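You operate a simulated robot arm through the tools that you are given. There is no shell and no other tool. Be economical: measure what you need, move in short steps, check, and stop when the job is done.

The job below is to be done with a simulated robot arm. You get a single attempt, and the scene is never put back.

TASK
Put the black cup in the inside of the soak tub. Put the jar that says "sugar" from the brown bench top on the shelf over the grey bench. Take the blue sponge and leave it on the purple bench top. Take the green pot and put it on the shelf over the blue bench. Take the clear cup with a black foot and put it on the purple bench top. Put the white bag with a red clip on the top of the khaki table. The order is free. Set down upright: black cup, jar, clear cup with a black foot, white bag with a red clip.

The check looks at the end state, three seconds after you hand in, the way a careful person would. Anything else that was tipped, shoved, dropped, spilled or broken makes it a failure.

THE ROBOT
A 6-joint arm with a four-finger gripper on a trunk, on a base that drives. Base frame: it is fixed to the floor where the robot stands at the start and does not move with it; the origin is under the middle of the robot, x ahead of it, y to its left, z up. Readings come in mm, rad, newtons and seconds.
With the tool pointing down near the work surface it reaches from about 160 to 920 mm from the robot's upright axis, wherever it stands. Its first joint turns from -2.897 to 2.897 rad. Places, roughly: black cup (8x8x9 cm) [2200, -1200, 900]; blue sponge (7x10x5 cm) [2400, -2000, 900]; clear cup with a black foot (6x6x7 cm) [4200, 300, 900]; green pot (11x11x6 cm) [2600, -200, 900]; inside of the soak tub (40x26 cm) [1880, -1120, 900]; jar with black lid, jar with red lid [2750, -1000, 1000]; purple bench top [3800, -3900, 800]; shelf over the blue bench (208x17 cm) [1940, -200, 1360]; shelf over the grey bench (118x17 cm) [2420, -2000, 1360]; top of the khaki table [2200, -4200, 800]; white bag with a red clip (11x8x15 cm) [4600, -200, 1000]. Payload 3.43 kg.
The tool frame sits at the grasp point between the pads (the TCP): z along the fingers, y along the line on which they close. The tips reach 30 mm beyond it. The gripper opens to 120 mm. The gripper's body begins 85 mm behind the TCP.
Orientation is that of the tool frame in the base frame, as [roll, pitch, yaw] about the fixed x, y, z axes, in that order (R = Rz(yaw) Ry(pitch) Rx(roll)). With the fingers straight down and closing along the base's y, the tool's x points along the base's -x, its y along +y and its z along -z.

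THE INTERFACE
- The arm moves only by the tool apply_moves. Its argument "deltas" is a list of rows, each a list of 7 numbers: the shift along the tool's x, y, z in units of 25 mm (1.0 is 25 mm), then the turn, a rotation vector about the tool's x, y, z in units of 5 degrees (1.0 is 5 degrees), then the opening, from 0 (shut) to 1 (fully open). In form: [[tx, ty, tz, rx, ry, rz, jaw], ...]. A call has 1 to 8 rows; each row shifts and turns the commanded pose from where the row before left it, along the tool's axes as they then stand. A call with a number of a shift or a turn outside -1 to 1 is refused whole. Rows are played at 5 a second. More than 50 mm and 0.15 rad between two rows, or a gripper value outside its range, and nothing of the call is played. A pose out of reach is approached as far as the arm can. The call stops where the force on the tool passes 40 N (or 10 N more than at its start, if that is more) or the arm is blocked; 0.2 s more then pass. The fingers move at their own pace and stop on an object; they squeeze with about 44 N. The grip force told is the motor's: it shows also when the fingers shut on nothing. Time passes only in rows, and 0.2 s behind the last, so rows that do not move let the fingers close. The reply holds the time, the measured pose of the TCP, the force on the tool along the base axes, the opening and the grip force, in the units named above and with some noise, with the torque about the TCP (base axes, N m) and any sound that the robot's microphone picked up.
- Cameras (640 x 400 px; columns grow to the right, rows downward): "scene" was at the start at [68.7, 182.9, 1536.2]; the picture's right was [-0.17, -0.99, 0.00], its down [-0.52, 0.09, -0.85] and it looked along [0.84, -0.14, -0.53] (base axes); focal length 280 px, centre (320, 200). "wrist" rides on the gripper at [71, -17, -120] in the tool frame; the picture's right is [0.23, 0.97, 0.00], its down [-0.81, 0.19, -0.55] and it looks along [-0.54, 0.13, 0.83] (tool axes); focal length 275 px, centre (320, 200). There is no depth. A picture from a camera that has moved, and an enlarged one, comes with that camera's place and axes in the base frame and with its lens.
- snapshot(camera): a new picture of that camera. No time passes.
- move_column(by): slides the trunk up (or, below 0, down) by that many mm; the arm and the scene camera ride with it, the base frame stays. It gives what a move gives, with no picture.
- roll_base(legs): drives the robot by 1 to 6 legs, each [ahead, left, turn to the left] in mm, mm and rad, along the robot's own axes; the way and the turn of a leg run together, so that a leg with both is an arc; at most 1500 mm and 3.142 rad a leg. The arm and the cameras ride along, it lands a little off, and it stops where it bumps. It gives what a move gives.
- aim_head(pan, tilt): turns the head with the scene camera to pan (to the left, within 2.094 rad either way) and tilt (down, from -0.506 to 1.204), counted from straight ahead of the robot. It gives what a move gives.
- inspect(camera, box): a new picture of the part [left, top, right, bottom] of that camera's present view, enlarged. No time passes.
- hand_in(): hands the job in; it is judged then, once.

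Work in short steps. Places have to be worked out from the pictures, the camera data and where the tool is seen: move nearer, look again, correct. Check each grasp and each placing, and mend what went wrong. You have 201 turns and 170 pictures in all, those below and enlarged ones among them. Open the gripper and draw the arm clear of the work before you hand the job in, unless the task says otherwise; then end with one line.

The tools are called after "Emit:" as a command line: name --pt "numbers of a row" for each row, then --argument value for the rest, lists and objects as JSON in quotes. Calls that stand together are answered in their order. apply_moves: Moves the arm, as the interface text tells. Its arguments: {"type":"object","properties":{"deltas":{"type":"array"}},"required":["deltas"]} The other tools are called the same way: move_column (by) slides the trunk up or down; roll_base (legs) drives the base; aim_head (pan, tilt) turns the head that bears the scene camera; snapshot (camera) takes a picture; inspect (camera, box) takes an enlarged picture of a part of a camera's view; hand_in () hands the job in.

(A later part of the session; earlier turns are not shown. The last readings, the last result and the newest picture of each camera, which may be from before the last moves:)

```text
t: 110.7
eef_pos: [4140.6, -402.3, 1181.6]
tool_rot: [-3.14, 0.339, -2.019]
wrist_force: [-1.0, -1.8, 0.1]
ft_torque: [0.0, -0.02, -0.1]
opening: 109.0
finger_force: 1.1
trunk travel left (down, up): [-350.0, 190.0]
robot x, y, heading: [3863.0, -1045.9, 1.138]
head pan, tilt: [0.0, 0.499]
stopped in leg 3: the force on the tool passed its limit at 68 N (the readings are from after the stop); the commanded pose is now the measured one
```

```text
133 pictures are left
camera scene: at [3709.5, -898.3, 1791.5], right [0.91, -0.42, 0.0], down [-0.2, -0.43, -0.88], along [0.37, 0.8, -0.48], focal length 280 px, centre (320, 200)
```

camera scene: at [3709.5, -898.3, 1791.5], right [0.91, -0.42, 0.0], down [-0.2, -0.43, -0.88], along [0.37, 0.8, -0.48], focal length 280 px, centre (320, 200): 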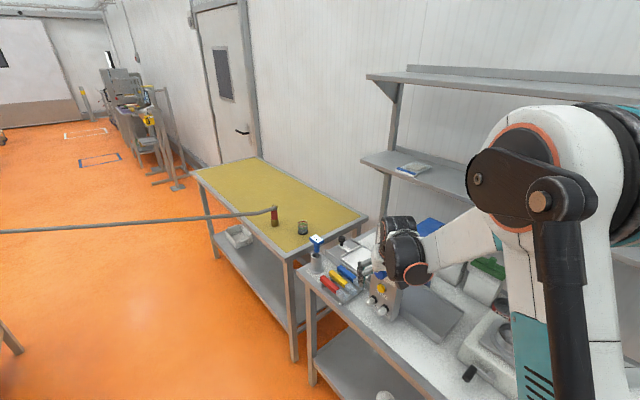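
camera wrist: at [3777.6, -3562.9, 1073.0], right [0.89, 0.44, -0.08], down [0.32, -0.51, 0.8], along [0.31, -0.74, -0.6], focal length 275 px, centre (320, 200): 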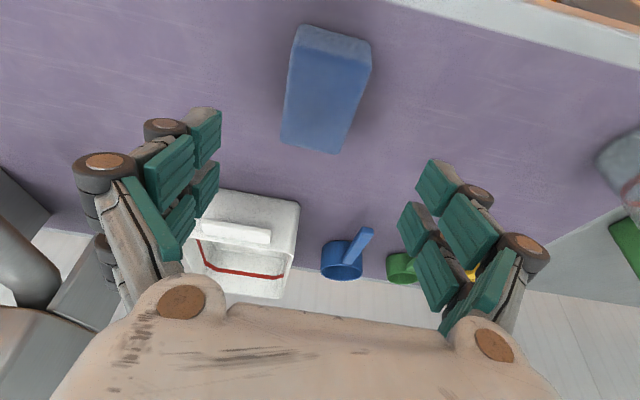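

The tool touched something tall on the white bench (force limit). I check with the wrist camera before moving.

Emit:
snapshot --camera "wrist"

Emit:
inspect --camera "scene" --box '[290, 180, 530, 400]'

```text
132 pictures are left
camera wrist: at [4109.8, -506.8, 1272.3], right [-0.97, 0.23, -0.08], down [0.08, 0.61, 0.79], along [0.23, 0.76, -0.61], focal length 275 px, centre (320, 200)
```

wrist: 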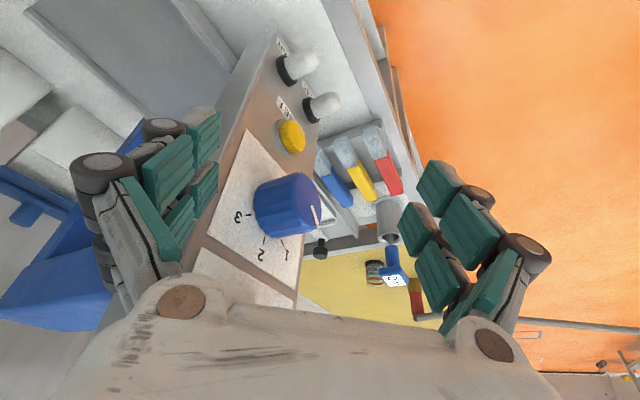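

```text
1.82 times, centred on (410, 290) of scene
camera zoom: at [3709.5, -898.3, 1791.5], right [0.91, -0.42, 0.0], down [-0.2, -0.43, -0.88], along [0.37, 0.8, -0.48], focal length 509 px, centre (156, 36)
```

zoom: 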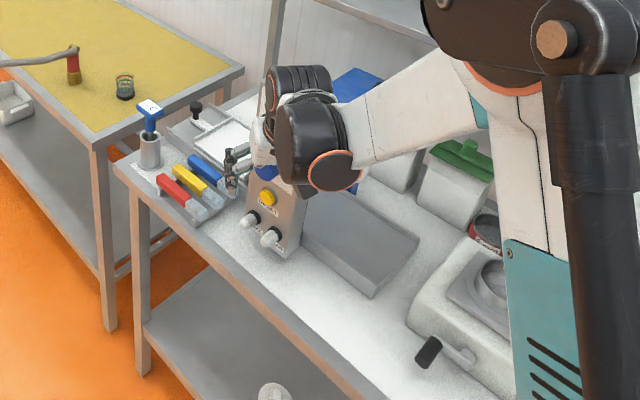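

The finger touched the side of the grey instrument. I back off along the path and raise the column.

Emit:
roll_base --legs '[[-60, -38, 0]]'

Emit:
move_column --by 190

Emit:
snapshot --camera "wrist"

Emit:
snapshot --camera "scene"

```text
t: 111.7
eef_pos: [4149.2, -474.5, 1181.1]
tool_rot: [-3.14, 0.337, -2.02]
wrist_force: [0.4, -0.8, 0.4]
ft_torque: [0.09, 0.03, -0.03]
opening: 108.0
finger_force: 0.2
trunk travel left (down, up): [-350.0, 190.0]
robot x, y, heading: [3866.4, -1115.0, 1.137]
head pan, tilt: [0.0, 0.499]
```

```text
t: 113.8
eef_pos: [4149.1, -472.2, 1370.7]
tool_rot: [-3.14, 0.338, -2.018]
wrist_force: [0.3, 0.5, -0.4]
ft_torque: [0.04, -0.02, -0.03]
opening: 108.1
finger_force: 0.0
trunk travel left (down, up): [-540.0, 0.0]
robot x, y, heading: [3870.7, -1112.9, 1.139]
head pan, tilt: [0.0, 0.499]
```

```text
130 pictures are left
camera wrist: at [4118.4, -576.3, 1462.0], right [-0.97, 0.23, -0.08], down [0.08, 0.61, 0.79], along [0.23, 0.76, -0.61], focal length 275 px, centre (320, 200)
```

wrist: 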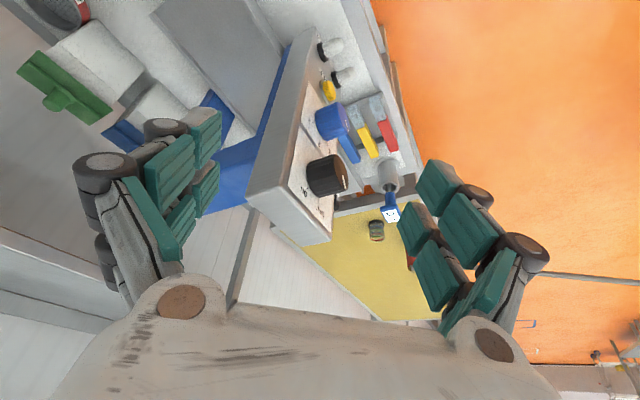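

```text
129 pictures are left
camera scene: at [3718.1, -967.7, 1981.3], right [0.91, -0.42, 0.0], down [-0.2, -0.44, -0.88], along [0.37, 0.8, -0.48], focal length 280 px, centre (320, 200)
```

scene: 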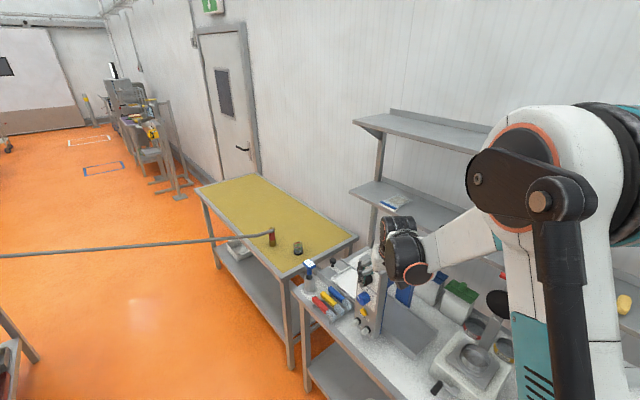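

I pull the arm in toward the robot, so I can turn to face the wall bench safely.

Emit:
apply_moves --pt "0.94 0 -0.34 0 0 0 0.9" --pt "0.94 0 -0.34 0 0 0 0.9" --pt "0.94 0 -0.34 0 0 0 0.9" --pt "0.94 0 -0.34 0 0 0 0.9" --pt "0.94 0 -0.34 0 0 0 0.9" --pt "0.94 0 -0.34 0 0 0 0.9" --pt "0.94 0 -0.34 0 0 0 0.9" --pt "0.94 0 -0.34 0 0 0 0.9"

Emit:
roll_base --legs '[[0, 0, -0.9]]'

Emit:
snapshot --camera "scene"

Emit:
snapshot --camera "wrist"

```text
t: 115.6
eef_pos: [4061.4, -653.1, 1373.6]
tool_rot: [-3.141, 0.338, -2.02]
wrist_force: [0.3, -0.2, 0.0]
ft_torque: [0.02, -0.01, 0.01]
opening: 107.9
finger_force: 0.0
trunk travel left (down, up): [-540.0, 0.0]
robot x, y, heading: [3868.3, -1111.3, 1.137]
head pan, tilt: [0.0, 0.499]
```

```text
t: 118.4
eef_pos: [4353.3, -986.6, 1373.1]
tool_rot: [-3.14, 0.338, -2.939]
wrist_force: [0.4, -0.2, -0.2]
ft_torque: [-0.02, -0.02, 0.01]
opening: 108.2
finger_force: 0.0
trunk travel left (down, up): [-540.0, 0.0]
robot x, y, heading: [3869.6, -1110.6, 0.222]
head pan, tilt: [0.0, 0.499]
```

```text
128 pictures are left
camera scene: at [3895.8, -905.5, 1981.4], right [0.22, -0.98, 0.0], down [-0.47, -0.11, -0.88], along [0.86, 0.19, -0.48], focal length 280 px, centre (320, 200)
```

scene: 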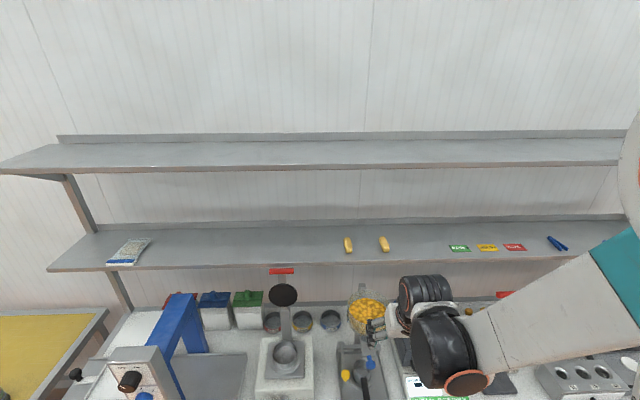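

```text
127 pictures are left
camera wrist: at [4253.2, -1025.6, 1463.7], right [-0.41, 0.91, -0.08], down [0.53, 0.31, 0.79], along [0.74, 0.28, -0.61], focal length 275 px, centre (320, 200)
```

wrist: 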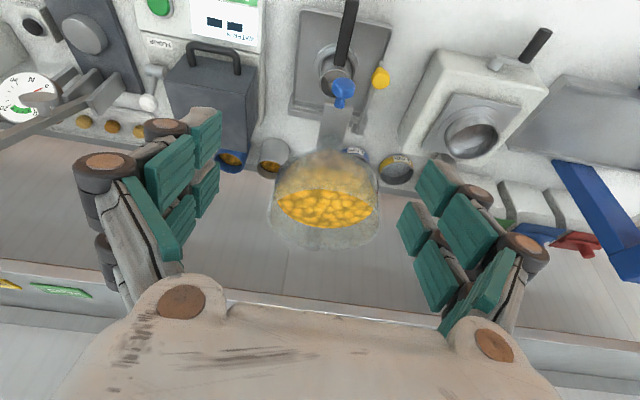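

The three clipped bags stand at the back: red, blue, green from left; red is behind the blue frame. I zoom in.

Emit:
inspect --camera "scene" --box '[60, 260, 300, 400]'

```text
2.67 times, centred on (180, 330) of scene
camera zoom: at [3895.8, -905.5, 1981.4], right [0.22, -0.98, 0.0], down [-0.47, -0.11, -0.88], along [0.86, 0.19, -0.48], focal length 747 px, centre (693, -147)
```

zoom: 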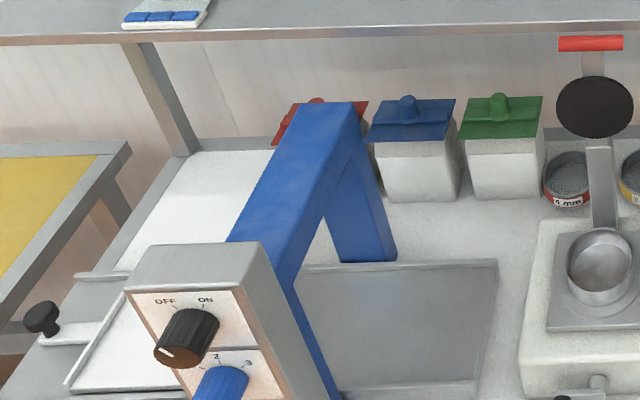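

The red-clip bag is at about (4593,-142), under the wall shelf and partly behind the mixer's blue arch; it's accessible from its left side. I move the base left along the aisle.

Emit:
roll_base --legs '[[-60, 500, 0], [0, 480, 0]]'

Emit:
snapshot --camera "scene"

Emit:
snapshot --camera "wrist"

```text
t: 123.8
eef_pos: [4082.5, -36.8, 1372.8]
tool_rot: [-3.14, 0.34, -2.946]
wrist_force: [0.8, 0.4, 0.4]
ft_torque: [-0.04, -0.02, 0.02]
opening: 107.9
finger_force: 0.0
trunk travel left (down, up): [-540.0, 0.0]
robot x, y, heading: [3598.2, -162.2, 0.219]
head pan, tilt: [0.0, 0.499]
```

```text
125 pictures are left
camera scene: at [3625.8, 49.4, 1981.2], right [0.21, -0.98, 0.0], down [-0.47, -0.1, -0.88], along [0.86, 0.19, -0.48], focal length 280 px, centre (320, 200)
```

scene: 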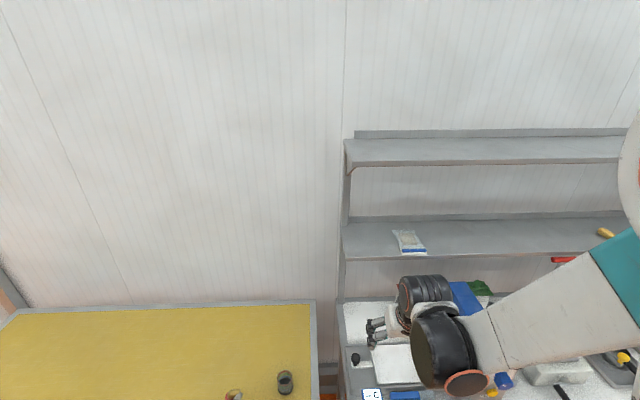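

```text
124 pictures are left
camera wrist: at [3982.5, -73.5, 1463.8], right [-0.4, 0.91, -0.08], down [0.53, 0.3, 0.79], along [0.74, 0.28, -0.61], focal length 275 px, centre (320, 200)
```

wrist: 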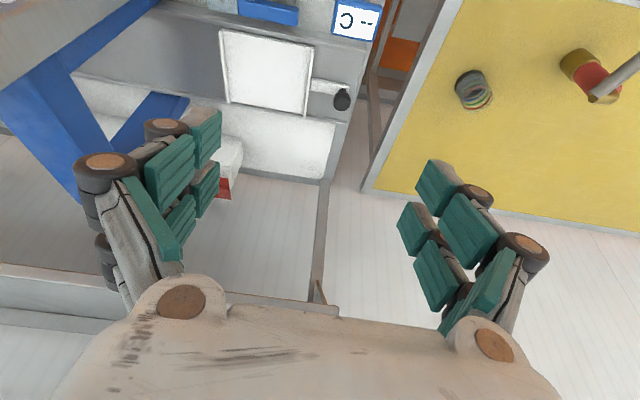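

Both the clear cup (yellow bench, ≈(4142,292)) and the bag are within reach from here. I take the cup first: turn the base to face it and zoom.

Emit:
roll_base --legs '[[0, 0, 0.475]]'

Emit:
snapshot --camera "wrist"

Emit:
inspect --camera "scene" --box '[200, 230, 440, 380]'

```text
t: 125.6
eef_pos: [3975.8, 168.7, 1371.9]
tool_rot: [-3.139, 0.34, -2.478]
wrist_force: [-0.2, 0.9, -0.6]
ft_torque: [-0.01, -0.02, 0.02]
opening: 107.9
finger_force: 0.2
trunk travel left (down, up): [-540.0, 0.0]
robot x, y, heading: [3597.7, -162.0, 0.683]
head pan, tilt: [0.0, 0.499]
```

```text
123 pictures are left
camera wrist: at [3902.7, 89.0, 1463.8], right [-0.77, 0.63, -0.08], down [0.34, 0.51, 0.79], along [0.54, 0.58, -0.61], focal length 275 px, centre (320, 200)
```

wrist: 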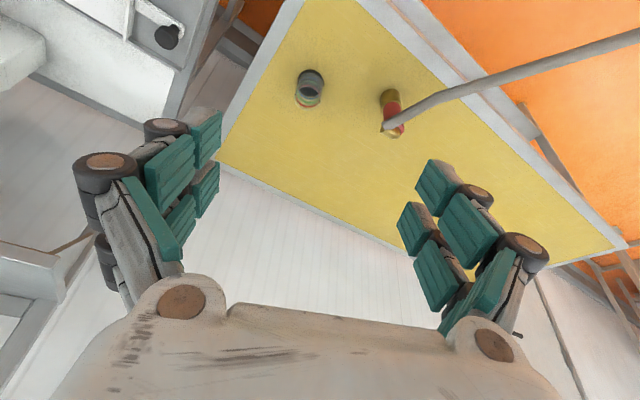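

```text
2.67 times, centred on (320, 305) of scene
camera zoom: at [3527.9, 37.9, 1981.3], right [0.63, -0.78, 0.0], down [-0.37, -0.3, -0.88], along [0.68, 0.55, -0.48], focal length 747 px, centre (320, -80)
```

zoom: 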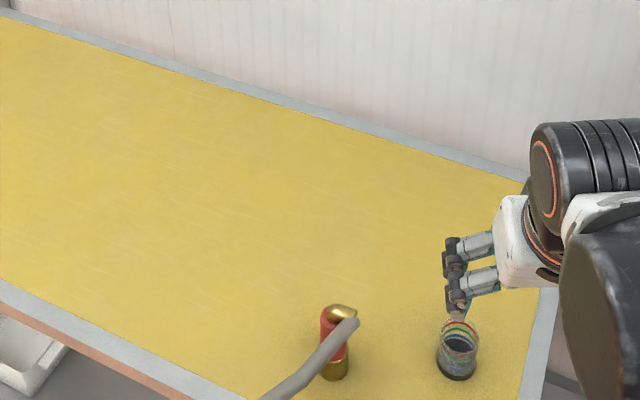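

Cup confirmed with coloured bands and black foot at ≈(4152,291). I lower the column and slant the tool toward it.

Emit:
move_column --by -250

Emit:
apply_moves --pt "-0.55 -0.05 1 0 0 0 0.9" --pt "-0.55 -0.05 1 0 0 0 0.9" --pt "-0.55 -0.05 1 0 0 0 0.9" --pt "-0.55 -0.05 1 0 0 0 0.9" --pt "-0.55 -0.05 1 0 0 0 0.9" --pt "-0.55 -0.05 1 0 0 0 0.9" --pt "-0.55 -0.05 1 0 0 0 0.9"

Emit:
snapshot --camera "wrist"

```text
t: 128.1
eef_pos: [3975.5, 167.3, 1124.0]
tool_rot: [-3.138, 0.339, -2.474]
wrist_force: [0.6, 0.3, 0.0]
ft_torque: [0.0, 0.02, -0.02]
opening: 107.9
finger_force: 0.0
trunk travel left (down, up): [-290.0, 250.0]
robot x, y, heading: [3602.6, -161.6, 0.687]
head pan, tilt: [0.0, 0.499]
```

```text
t: 129.7
eef_pos: [4096.8, 254.2, 991.1]
tool_rot: [-3.14, 0.337, -2.477]
wrist_force: [0.3, 0.1, 0.3]
ft_torque: [0.01, -0.01, 0.03]
opening: 107.6
finger_force: 0.1
trunk travel left (down, up): [-290.0, 250.0]
robot x, y, heading: [3600.8, -158.4, 0.683]
head pan, tilt: [0.0, 0.499]
```

```text
121 pictures are left
camera wrist: at [4024.5, 175.0, 1081.9], right [-0.77, 0.63, -0.08], down [0.34, 0.51, 0.79], along [0.54, 0.58, -0.61], focal length 275 px, centre (320, 200)
```

wrist: 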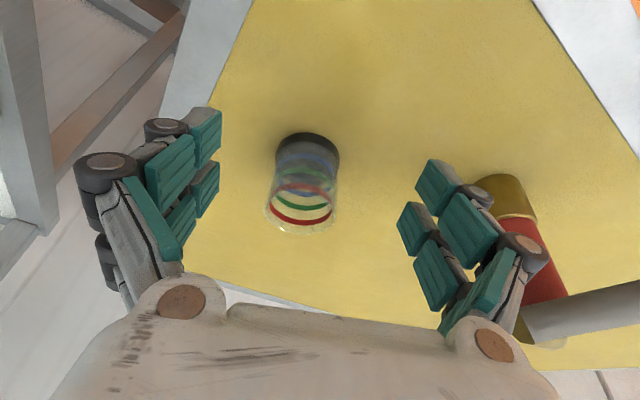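

Cup centre ≈ (4160,297), base z ≈ 884. I move to straddle it and close.

Emit:
apply_moves --pt "-0.5 -0.04 0.82 0 0 0 0.9" --pt "-0.5 -0.04 0.82 0 0 0 0.9" --pt "-0.5 -0.04 0.82 0 0 0 0.9" --pt "-0.5 -0.04 0.8 0 0 0 0.9"

Emit:
snapshot --camera "wrist"

```text
t: 130.7
eef_pos: [4161.6, 298.7, 928.3]
tool_rot: [-3.141, 0.337, -2.477]
wrist_force: [-0.7, -0.3, 0.1]
ft_torque: [-0.01, 0.0, 0.0]
opening: 108.0
finger_force: 0.0
trunk travel left (down, up): [-290.0, 250.0]
robot x, y, heading: [3597.1, -162.1, 0.678]
head pan, tilt: [0.0, 0.499]
```

```text
120 pictures are left
camera wrist: at [4088.5, 218.1, 1019.5], right [-0.77, 0.63, -0.08], down [0.34, 0.51, 0.79], along [0.54, 0.58, -0.61], focal length 275 px, centre (320, 200)
```

wrist: 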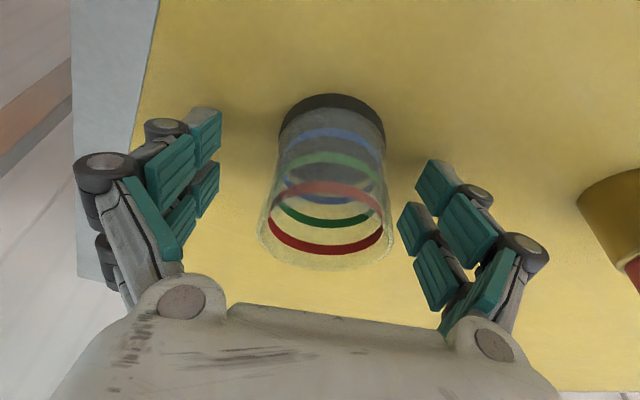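

The cup is between the pads. I raise a bit (fingertips dip on closing) and close.

Emit:
apply_moves --pt "0 0 -0.4 0 0 0 0.9" --pt "0 0 0 0 0 0 0.6" --pt "0 0 0 0 0 0 0.45" --pt "0 0 0 0 0 0 0.4" --pt "0 0 0 0 0 0 0.4"

Emit:
snapshot --camera "wrist"

```text
t: 131.9
eef_pos: [4157.5, 294.6, 938.8]
tool_rot: [-3.14, 0.339, -2.477]
wrist_force: [0.0, -0.3, 1.8]
ft_torque: [0.04, 0.03, 0.04]
opening: 53.3
finger_force: 44.1
trunk travel left (down, up): [-290.0, 250.0]
robot x, y, heading: [3601.0, -161.2, 0.68]
head pan, tilt: [0.0, 0.499]
```

```text
119 pictures are left
camera wrist: at [4084.5, 215.4, 1029.4], right [-0.77, 0.63, -0.08], down [0.34, 0.51, 0.79], along [0.54, 0.58, -0.61], focal length 275 px, centre (320, 200)
```

wrist: 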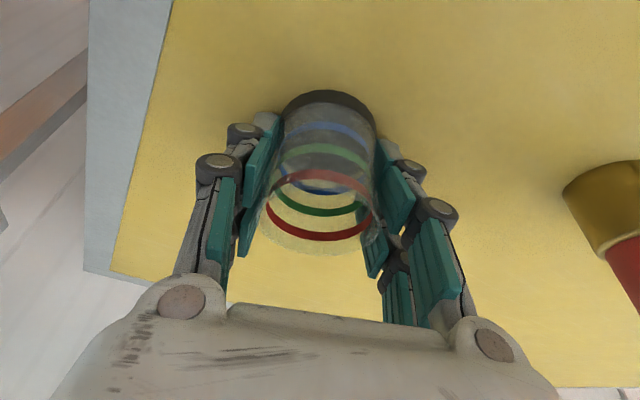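

Cup gripped. Lift vertically and raise the column.

Emit:
apply_moves --pt "-0.333 0 -0.943 0 0 0 0.4" --pt "-0.333 0 -0.943 0 0 0 0.4" --pt "-0.333 0 -0.943 0 0 0 0.4" --pt "-0.333 0 -0.943 0 0 0 0.4"

Emit:
move_column --by 250

Emit:
snapshot --camera "wrist"

```text
t: 132.9
eef_pos: [4157.8, 294.0, 1038.9]
tool_rot: [-3.139, 0.34, -2.476]
wrist_force: [0.7, -0.2, -0.6]
ft_torque: [0.0, -0.03, 0.01]
opening: 53.3
finger_force: 43.4
trunk travel left (down, up): [-290.0, 250.0]
robot x, y, heading: [3601.9, -163.3, 0.689]
head pan, tilt: [0.0, 0.499]
```

```text
t: 135.5
eef_pos: [4157.6, 294.9, 1289.7]
tool_rot: [-3.14, 0.338, -2.478]
wrist_force: [-1.1, 0.0, -0.4]
ft_torque: [0.01, 0.04, 0.03]
opening: 53.3
finger_force: 43.9
trunk travel left (down, up): [-540.0, 0.0]
robot x, y, heading: [3602.1, -160.9, 0.682]
head pan, tilt: [0.0, 0.499]
```

```text
118 pictures are left
camera wrist: at [4083.6, 215.7, 1379.9], right [-0.77, 0.63, -0.08], down [0.34, 0.51, 0.79], along [0.54, 0.58, -0.61], focal length 275 px, centre (320, 200)
```

wrist: 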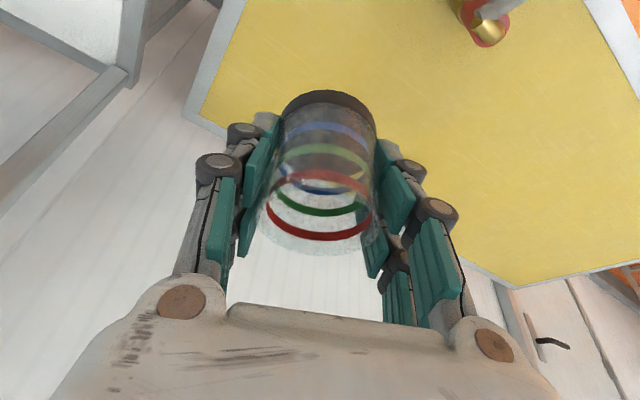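

Cup firmly held. I back off, turn, and drive down the aisle back to the purple bench.

Emit:
roll_base --legs '[[-200, 0, 0], [0, 0, -2.0], [0, 130, 0], [1300, 0, 0]]'

Emit:
snapshot --camera "scene"

```text
t: 139.2
eef_pos: [4162.4, -257.9, 1290.1]
tool_rot: [3.123, 0.334, -3.136]
wrist_force: [-2.6, 2.7, -0.9]
ft_torque: [0.01, -0.04, -0.03]
opening: 53.9
finger_force: 44.2
trunk travel left (down, up): [-540.0, 0.0]
robot x, y, heading: [3441.2, -287.8, 0.019]
head pan, tilt: [0.0, 0.499]
stopped in leg 2: the force on the tool passed its limit at 104 N (the readings are from after the stop); the commanded pose is now the measured one
```

```text
117 pictures are left
camera scene: at [3511.9, -86.1, 1981.4], right [0.02, -1.0, 0.0], down [-0.48, -0.01, -0.88], along [0.88, 0.02, -0.48], focal length 280 px, centre (320, 200)
```

scene: 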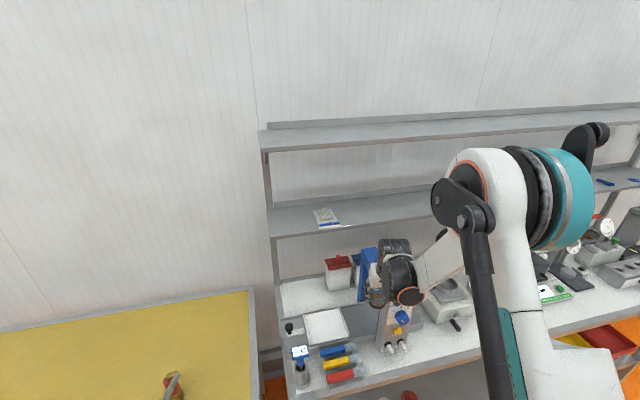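

Collided with the mixer head again (it is taller than I judged). I turn back slightly and inspect.

Emit:
roll_base --legs '[[0, 0, 0.12], [-120, 0, 0]]'

Emit:
snapshot --camera "wrist"

Emit:
inspect --camera "scene" --box '[260, 220, 460, 400]'

```text
t: 141.0
eef_pos: [4030.8, -190.1, 1290.8]
tool_rot: [3.124, 0.337, -3.014]
wrist_force: [0.0, -0.2, 0.5]
ft_torque: [-0.03, -0.08, -0.01]
opening: 53.2
finger_force: 43.9
trunk travel left (down, up): [-540.0, 0.0]
robot x, y, heading: [3325.6, -301.2, 0.139]
head pan, tilt: [0.0, 0.499]
```

```text
116 pictures are left
camera wrist: at [3929.4, -222.3, 1381.2], right [-0.34, 0.94, -0.06], down [0.55, 0.25, 0.79], along [0.76, 0.24, -0.61], focal length 275 px, centre (320, 200)
```

wrist: 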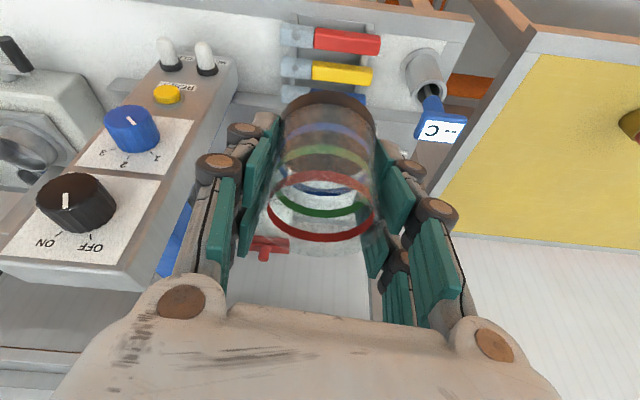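

```text
2.22 times, centred on (360, 310) of scene
camera zoom: at [3364.5, -96.7, 1981.5], right [0.14, -0.99, 0.0], down [-0.47, -0.07, -0.88], along [0.87, 0.12, -0.48], focal length 622 px, centre (231, -44)
```

zoom: 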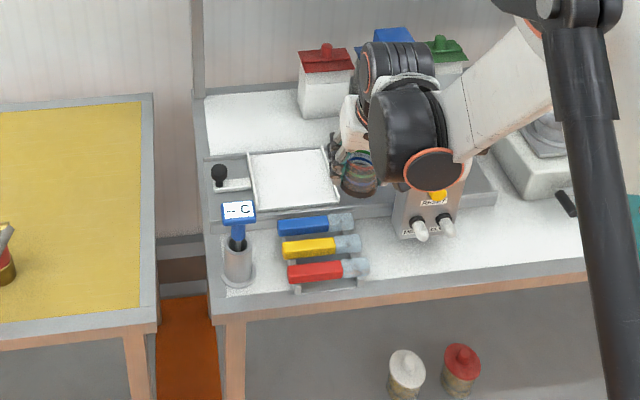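

The cup is still held upright and the mixer stands. I retract the arm 150 mm before turning away.

Emit:
apply_moves --pt "0.94 0 -0.34 0 0 0 0.4" --pt "0.94 0 -0.34 0 0 0 0.4" --pt "0.94 0 -0.34 0 0 0 0.4" --pt "0.94 0 -0.34 0 0 0 0.4" --pt "0.94 0 -0.34 0 0 0 0.4" --pt "0.94 0 -0.34 0 0 0 0.4" --pt "0.94 0 -0.34 0 0 0 0.4"

Emit:
roll_base --legs '[[0, 0, -1.47], [0, 200, 0], [1300, 0, 0]]'

Emit:
snapshot --camera "scene"

```text
t: 142.6
eef_pos: [3862.4, -214.3, 1289.7]
tool_rot: [3.123, 0.336, -3.014]
wrist_force: [0.4, 0.4, 0.0]
ft_torque: [0.02, 0.0, 0.03]
opening: 53.4
finger_force: 43.9
trunk travel left (down, up): [-540.0, 0.0]
robot x, y, heading: [3324.3, -303.3, 0.138]
head pan, tilt: [0.0, 0.499]
```

```text
t: 154.0
eef_pos: [3914.4, -2066.6, 1290.6]
tool_rot: [3.125, 0.331, 1.766]
wrist_force: [0.1, 0.2, -0.3]
ft_torque: [0.02, -0.01, 0.01]
opening: 52.9
finger_force: 43.5
trunk travel left (down, up): [-540.0, 0.0]
robot x, y, heading: [3790.3, -1538.4, -1.363]
head pan, tilt: [0.0, 0.499]
```

```text
114 pictures are left
camera scene: at [4000.3, -1568.0, 1981.3], right [-0.98, -0.21, 0.0], down [-0.1, 0.47, -0.88], along [0.18, -0.86, -0.48], focal length 280 px, centre (320, 200)
```

scene: 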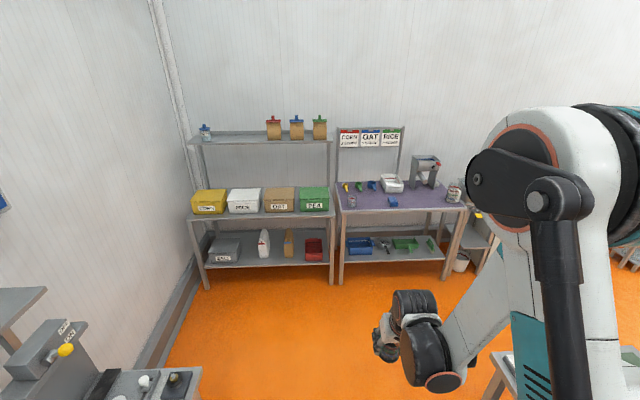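

Continue down the aisle, then sidestep to face the purple bench.

Emit:
roll_base --legs '[[0, 0, 0.033], [1430, 0, 0], [0, -345, 0]]'

Emit:
snapshot --camera "scene"

Emit:
snapshot --camera "wrist"

```text
t: 163.4
eef_pos: [3958.2, -3558.2, 1289.0]
tool_rot: [3.123, 0.336, 1.816]
wrist_force: [0.4, 0.4, -0.6]
ft_torque: [0.01, -0.04, 0.0]
opening: 53.4
finger_force: 43.8
trunk travel left (down, up): [-540.0, 0.0]
robot x, y, heading: [3809.4, -3032.3, -1.32]
head pan, tilt: [0.0, 0.499]
```

```text
113 pictures are left
camera scene: at [4019.1, -3054.9, 1981.6], right [-0.97, -0.25, 0.0], down [-0.12, 0.46, -0.88], along [0.22, -0.85, -0.48], focal length 280 px, centre (320, 200)
```

scene: 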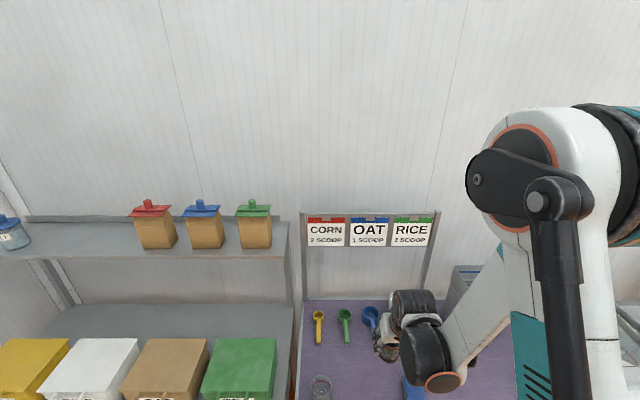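

```text
112 pictures are left
camera wrist: at [3916.0, -3458.4, 1380.6], right [0.89, 0.45, -0.06], down [0.32, -0.52, 0.79], along [0.33, -0.72, -0.61], focal length 275 px, centre (320, 200)
```

wrist: 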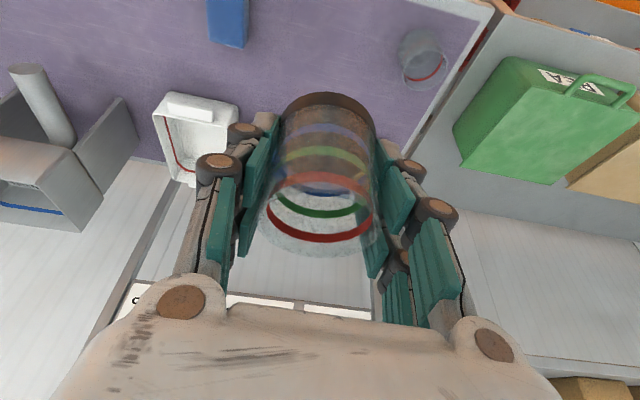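

Space below and ahead is free. I lower the column, then extend 140 mm forward over the top.

Emit:
move_column --by -330

Emit:
apply_moves --pt "-0.94 0 0.34 0 0 0 0.4" --pt "-0.94 0 0.34 0 0 0 0.4" --pt "-0.94 0 0.34 0 0 0 0.4" --pt "-0.94 0 0.34 0 0 0 0.4" --pt "-0.94 0 0.34 0 0 0 0.4" --pt "-0.6 0 0.22 0 0 0 0.4"

Emit:
snapshot --camera "scene"

Emit:
snapshot --camera "wrist"

```text
t: 166.7
eef_pos: [3959.7, -3557.0, 959.9]
tool_rot: [3.125, 0.334, 1.817]
wrist_force: [-0.2, 0.8, -0.2]
ft_torque: [0.0, 0.02, -0.01]
opening: 53.4
finger_force: 44.3
trunk travel left (down, up): [-210.0, 330.0]
robot x, y, heading: [3806.5, -3037.2, -1.311]
head pan, tilt: [0.0, 0.499]
```

```text
t: 168.1
eef_pos: [3995.9, -3693.5, 956.6]
tool_rot: [3.125, 0.334, 1.816]
wrist_force: [0.4, 0.2, -0.4]
ft_torque: [0.0, 0.03, 0.03]
opening: 53.1
finger_force: 44.0
trunk travel left (down, up): [-210.0, 330.0]
robot x, y, heading: [3805.1, -3033.0, -1.308]
head pan, tilt: [0.0, 0.499]
```

```text
111 pictures are left
camera scene: at [4020.8, -3054.7, 1651.4], right [-0.97, -0.25, 0.0], down [-0.12, 0.46, -0.88], along [0.22, -0.85, -0.48], focal length 280 px, centre (320, 200)
```

scene: 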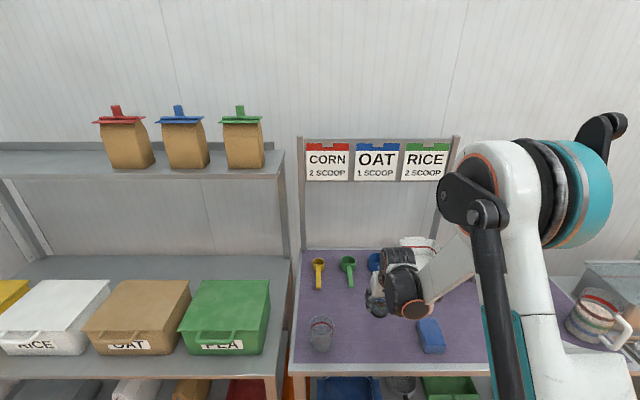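

```text
110 pictures are left
camera wrist: at [3952.5, -3595.0, 1048.0], right [0.89, 0.45, -0.06], down [0.32, -0.52, 0.79], along [0.33, -0.72, -0.61], focal length 275 px, centre (320, 200)
```

wrist: 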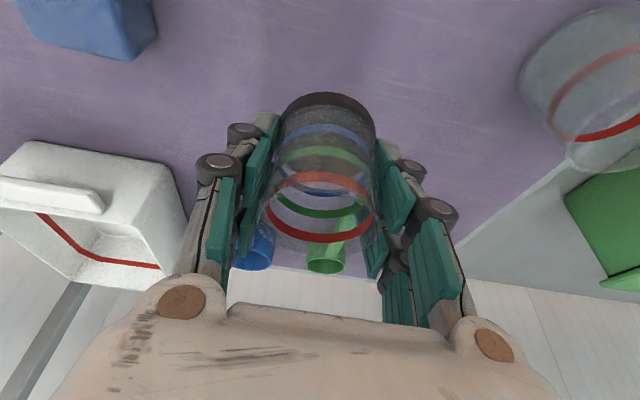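

Clear around. I lower vertically, slowly near contact.

Emit:
apply_moves --pt "0.63 0 0.83 0 0 0 0.4" --pt "0.333 0 0.943 0 0 0 0.4" --pt "0.333 0 0.943 0 0 0 0.4" --pt "0.055 0 0.15 0 0 0 0.4" --pt "0.055 0 0.15 0 0 0 0.4" --pt "0.055 0 0.15 0 0 0 0.4" --pt "0.055 0 0.15 0 0 0 0.4"

Emit:
snapshot --camera "wrist"

```text
t: 169.7
eef_pos: [3996.3, -3685.8, 866.7]
tool_rot: [3.124, 0.337, 1.816]
wrist_force: [0.1, -0.5, -0.6]
ft_torque: [-0.04, 0.01, -0.02]
opening: 53.4
finger_force: 44.3
trunk travel left (down, up): [-210.0, 330.0]
robot x, y, heading: [3807.0, -3029.6, -1.313]
head pan, tilt: [0.0, 0.499]
```

```text
109 pictures are left
camera wrist: at [3952.4, -3585.9, 957.3], right [0.89, 0.45, -0.06], down [0.32, -0.52, 0.79], along [0.33, -0.72, -0.61], focal length 275 px, centre (320, 200)
```

wrist: 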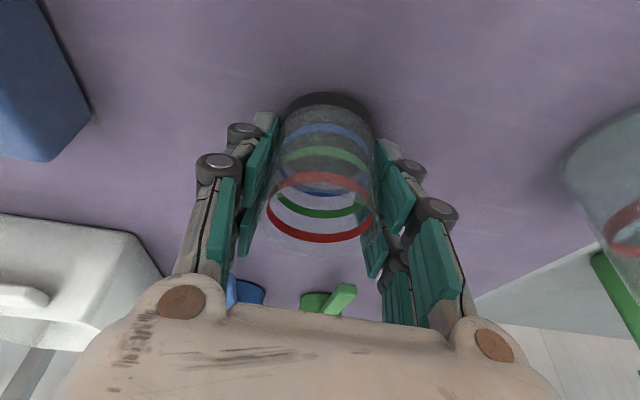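

Not in contact yet; a few more small steps down.

Emit:
apply_moves --pt "0.04 0 0.11 0 0 0 0.4" --pt "0.04 0 0.11 0 0 0 0.4" --pt "0.04 0 0.11 0 0 0 0.4" --pt "0.04 0 0.11 0 0 0 0.4" --pt "0.04 0 0.11 0 0 0 0.4"

```text
t: 170.8
eef_pos: [3995.2, -3685.2, 857.2]
tool_rot: [3.124, 0.34, 1.814]
wrist_force: [-0.9, 4.3, 28.5]
ft_torque: [0.45, 0.27, 0.0]
opening: 53.4
finger_force: 44.3
trunk travel left (down, up): [-210.0, 330.0]
robot x, y, heading: [3807.8, -3035.4, -1.311]
head pan, tilt: [0.0, 0.499]
stopped in row 5: the force on the tool passed its limit at 45 N (the readings are from after the stop); the commanded pose is now the measured one
```

Contact. Release gently and withdraw along the tool axis.

Emit:
apply_moves --pt "-0.02 0 -0.06 0 0 0 0.42" --pt "0 0 0 0 0 0 0.6" --pt "0 0 0 0 0 0 0.7" --pt "0 0 -0.5 0 0 0 0.72" --pt "0 0 -1 0 0 0 0.72" --pt "0 0 -1 0 0 0 0.72" --pt "0 0 -1 0 0 0 0.72" --pt "0 0 -1 0 0 0 0.72"

Emit:
snapshot --camera "wrist"

```text
t: 172.6
eef_pos: [3984.9, -3650.4, 962.7]
tool_rot: [3.125, 0.338, 1.814]
wrist_force: [-0.3, -0.4, 0.3]
ft_torque: [0.03, 0.0, -0.02]
opening: 86.9
finger_force: 0.2
trunk travel left (down, up): [-210.0, 330.0]
robot x, y, heading: [3808.9, -3035.2, -1.311]
head pan, tilt: [0.0, 0.499]
```

```text
108 pictures are left
camera wrist: at [3942.0, -3550.4, 1053.9], right [0.89, 0.45, -0.06], down [0.32, -0.52, 0.79], along [0.33, -0.73, -0.61], focal length 275 px, centre (320, 200)
```

wrist: 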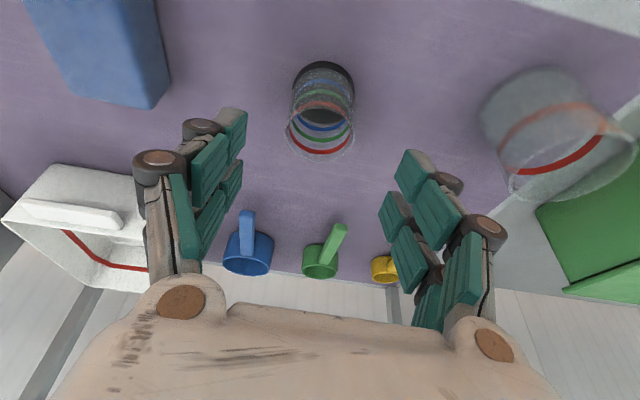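

Cup stands upright on the purple bench. Next I go to the back aisle facing the brown bench to find the sugar jar.

Emit:
move_column --by 330

Emit:
roll_base --legs '[[0, 330, -0.02], [-1050, 0, 0], [-1050, 0, 0], [0, 0, -1.57]]'

Emit:
snapshot --camera "scene"

```text
t: 175.9
eef_pos: [3985.4, -3650.2, 1294.0]
tool_rot: [3.125, 0.339, 1.816]
wrist_force: [-0.5, -0.1, 0.4]
ft_torque: [0.02, 0.02, -0.02]
opening: 86.4
finger_force: 0.1
trunk travel left (down, up): [-540.0, 0.0]
robot x, y, heading: [3808.4, -3035.9, -1.309]
head pan, tilt: [0.0, 0.499]
```

```text
t: 192.1
eef_pos: [3033.8, -1029.0, 1292.4]
tool_rot: [3.123, 0.338, 0.19]
wrist_force: [-0.5, 0.6, 0.0]
ft_torque: [-0.01, -0.01, 0.02]
opening: 86.3
finger_force: 0.1
trunk travel left (down, up): [-540.0, 0.0]
robot x, y, heading: [3655.8, -884.3, -2.935]
head pan, tilt: [0.0, 0.499]
```

```text
107 pictures are left
camera scene: at [3628.0, -1097.2, 1981.4], right [-0.2, 0.98, 0.0], down [0.47, 0.1, -0.88], along [-0.86, -0.18, -0.48], focal length 280 px, centre (320, 200)
```

scene: 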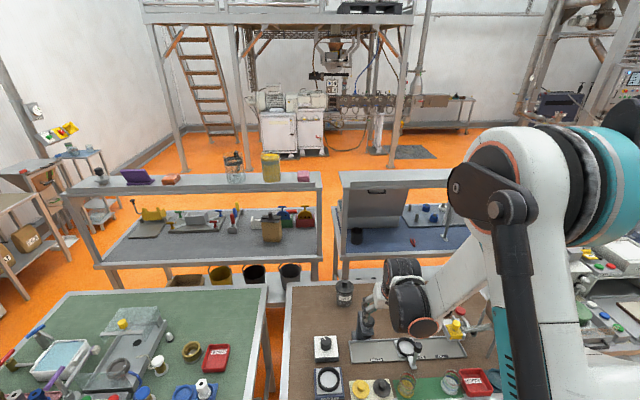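

Brown bench is in front. I zoom in on it from both cameras.

Emit:
inspect --camera "scene" --box '[280, 220, 520, 400]'

Emit:
snapshot --camera "wrist"

```text
2.22 times, centred on (400, 310) of scene
camera zoom: at [3628.0, -1097.2, 1981.4], right [-0.2, 0.98, 0.0], down [0.47, 0.1, -0.88], along [-0.86, -0.18, -0.48], focal length 622 px, centre (142, -44)
```

zoom: 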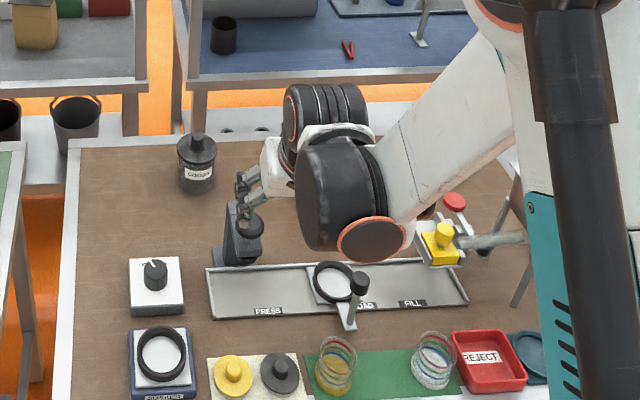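

```text
105 pictures are left
camera wrist: at [3135.2, -988.5, 1383.3], right [0.4, -0.91, -0.06], down [-0.54, -0.29, 0.79], along [-0.74, -0.29, -0.61], focal length 275 px, centre (320, 200)
```

wrist: 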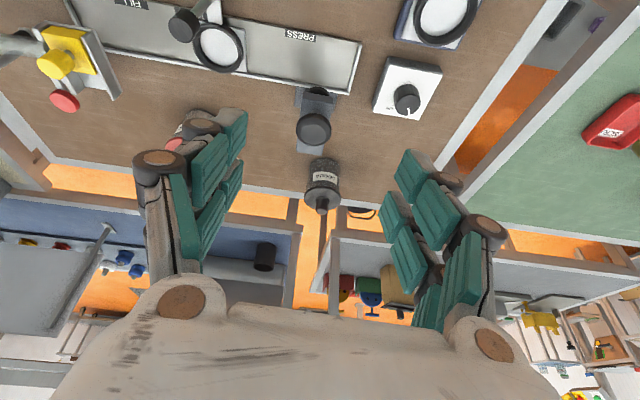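

I read the labels more closely.

Emit:
inspect --camera "wrist" --box '[280, 140, 380, 220]'

Emit:
inspect --camera "wrist" --box '[140, 90, 240, 170]'

Emit:
inspect --camera "scene" --box '[335, 270, 365, 310]'

```text
5.00 times, centred on (330, 180) of wrist
camera zoom: at [3135.2, -988.5, 1383.3], right [0.4, -0.91, -0.06], down [-0.54, -0.29, 0.79], along [-0.74, -0.29, -0.61], focal length 1376 px, centre (270, 300)
```

zoom: 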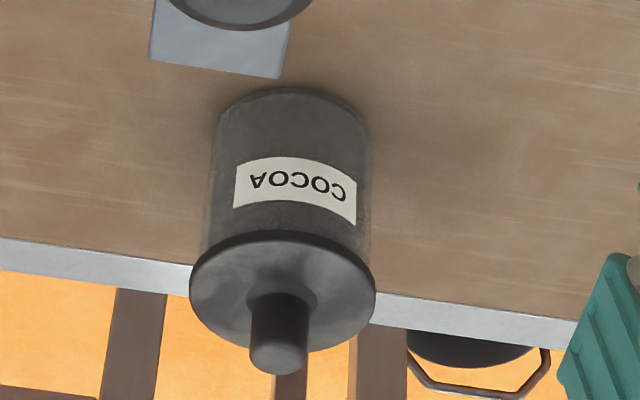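

```text
5.00 times, centred on (190, 130) of wrist
camera zoom: at [3135.2, -988.5, 1383.3], right [0.4, -0.91, -0.06], down [-0.54, -0.29, 0.79], along [-0.74, -0.29, -0.61], focal length 1376 px, centre (970, 550)
```

zoom: 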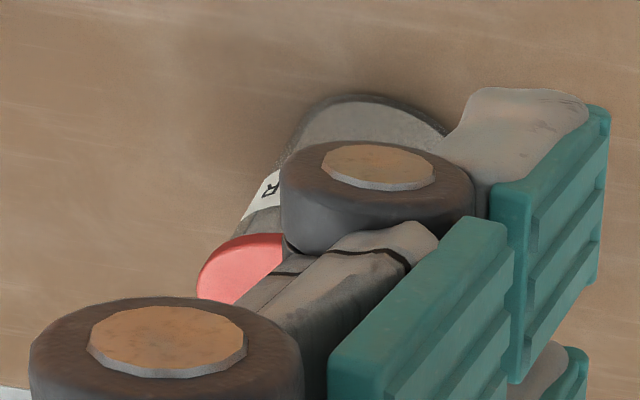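

```text
10.00 times, centred on (350, 290) of scene
camera zoom: at [3628.0, -1097.2, 1981.4], right [-0.2, 0.98, 0.0], down [0.47, 0.1, -0.88], along [-0.86, -0.18, -0.48], focal length 2800 px, centre (20, -700)
```

zoom: 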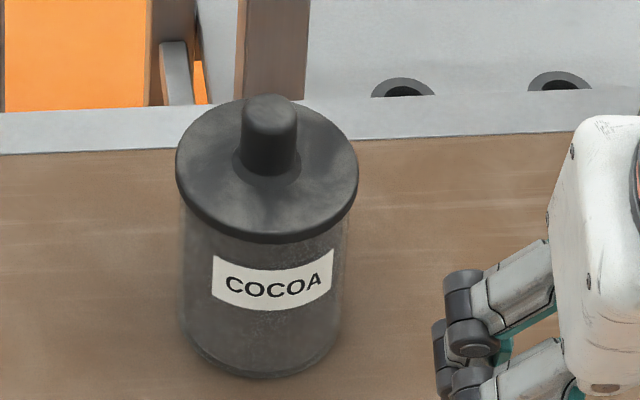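

Black-lid jar says COCOA; the red-lid jar (label ending in R) must be SUGAR, at about (2697,-893). I shift the base so it is straight ahead and closer, then verify its label.

Emit:
roll_base --legs '[[0, 205, 0.035], [150, 0, 0]]'

Emit:
snapshot --camera "wrist"

Emit:
snapshot --camera "scene"

```text
t: 194.7
eef_pos: [2936.2, -1294.4, 1291.1]
tool_rot: [3.125, 0.336, 0.232]
wrist_force: [-0.3, -0.6, 0.2]
ft_torque: [0.03, 0.0, 0.0]
opening: 86.2
finger_force: 0.1
trunk travel left (down, up): [-540.0, 0.0]
robot x, y, heading: [3557.2, -1127.1, -2.898]
head pan, tilt: [0.0, 0.499]
```

```text
101 pictures are left
camera wrist: at [3037.3, -1251.4, 1382.5], right [0.44, -0.9, -0.06], down [-0.52, -0.31, 0.79], along [-0.73, -0.32, -0.61], focal length 275 px, centre (320, 200)
```

wrist: 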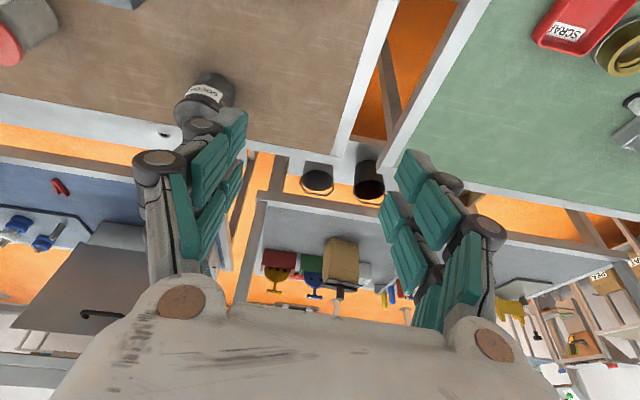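

```text
100 pictures are left
camera scene: at [3533.3, -1340.5, 1981.2], right [-0.24, 0.97, 0.0], down [0.47, 0.12, -0.88], along [-0.85, -0.21, -0.48], focal length 280 px, centre (320, 200)
```

scene: 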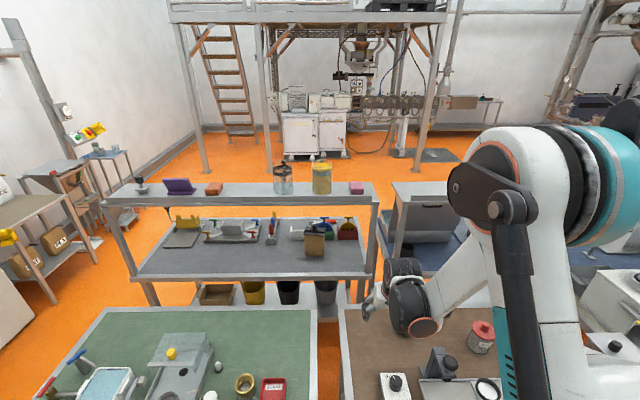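

I went the wrong way, but now the red jar shows at (482,335). Zoom on its label.

Emit:
inspect --camera "scene" --box '[450, 310, 510, 360]'

Emit:
roll_base --legs '[[0, -410, 0]]'

Emit:
snapshot --camera "wrist"

```text
8.00 times, centred on (480, 335) of scene
camera zoom: at [3533.3, -1340.5, 1981.2], right [-0.24, 0.97, 0.0], down [0.47, 0.12, -0.88], along [-0.85, -0.21, -0.48], focal length 2240 px, centre (-960, -880)
```

zoom: 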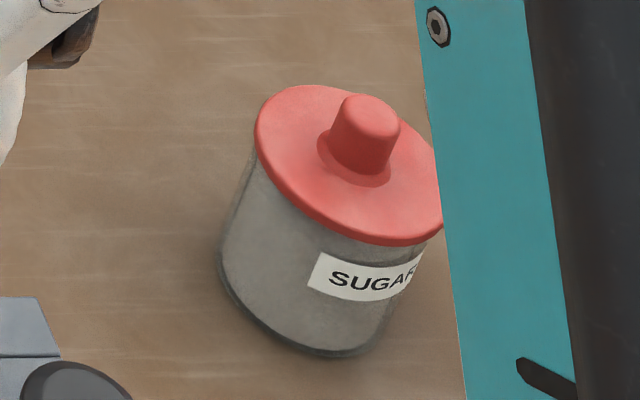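

```text
t: 197.2
eef_pos: [2839.2, -897.2, 1292.6]
tool_rot: [3.123, 0.34, 0.231]
wrist_force: [-0.1, 0.2, 0.8]
ft_torque: [0.0, 0.01, -0.01]
opening: 86.5
finger_force: 0.1
trunk travel left (down, up): [-540.0, 0.0]
robot x, y, heading: [3462.4, -725.2, -2.9]
head pan, tilt: [0.0, 0.499]
```

```text
98 pictures are left
camera wrist: at [2940.2, -853.0, 1383.3], right [0.44, -0.9, -0.06], down [-0.52, -0.31, 0.79], along [-0.73, -0.32, -0.61], focal length 275 px, centre (320, 200)
```

wrist: 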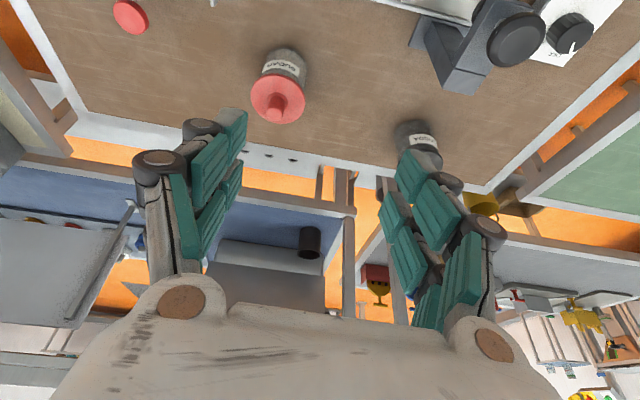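

SUGAR confirmed. Jar ≈ (2686,-881), knob top ≈ 1035. I lower the column, open fully and move over the jar at safe height.

Emit:
move_column --by -180

Emit:
apply_moves --pt "-0.94 -0.34 0.34 0 0 0 1" --pt "-0.94 -0.34 0.34 0 0 0 1" --pt "-0.94 -0.34 0.34 0 0 0 1" --pt "-0.94 -0.34 0.34 0 0 0 1" --pt "-0.94 -0.34 0.34 0 0 0 1" --pt "-0.6 -0.34 0.22 0 0 0 1"

Emit:
snapshot --camera "wrist"

Emit:
snapshot --camera "scene"

```text
t: 199.2
eef_pos: [2839.1, -897.2, 1112.9]
tool_rot: [3.126, 0.338, 0.233]
wrist_force: [-0.3, 0.0, -0.2]
ft_torque: [-0.03, -0.03, 0.03]
opening: 86.6
finger_force: 0.0
trunk travel left (down, up): [-360.0, 180.0]
robot x, y, heading: [3462.4, -729.9, -2.9]
head pan, tilt: [0.0, 0.499]
```

```text
t: 200.6
eef_pos: [2689.4, -882.9, 1110.6]
tool_rot: [3.123, 0.336, 0.233]
wrist_force: [-0.1, -0.3, 0.1]
ft_torque: [0.01, -0.02, 0.02]
opening: 119.7
finger_force: 0.0
trunk travel left (down, up): [-360.0, 180.0]
robot x, y, heading: [3456.1, -728.9, -2.899]
head pan, tilt: [0.0, 0.499]
```

```text
97 pictures are left
camera wrist: at [2790.6, -839.5, 1200.4], right [0.44, -0.9, -0.06], down [-0.52, -0.31, 0.79], along [-0.73, -0.32, -0.61], focal length 275 px, centre (320, 200)
```

wrist: 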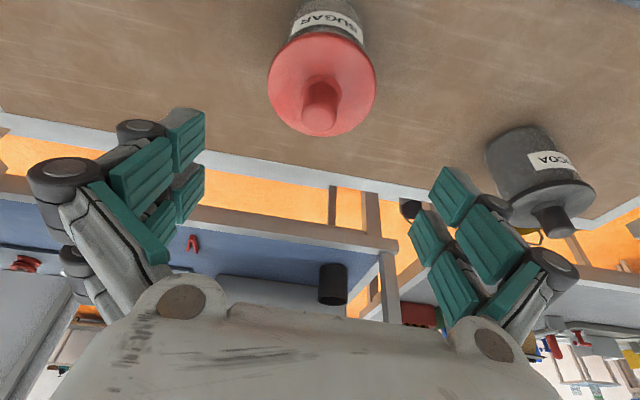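

```text
96 pictures are left
camera scene: at [3436.9, -942.1, 1801.4], right [-0.24, 0.97, 0.0], down [0.46, 0.12, -0.88], along [-0.85, -0.21, -0.48], focal length 280 px, centre (320, 200)
```

scene: 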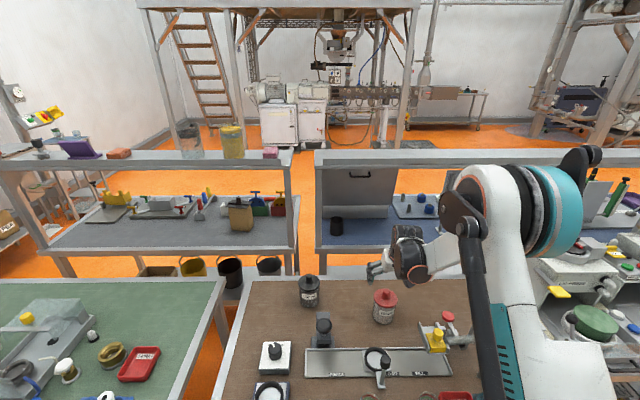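

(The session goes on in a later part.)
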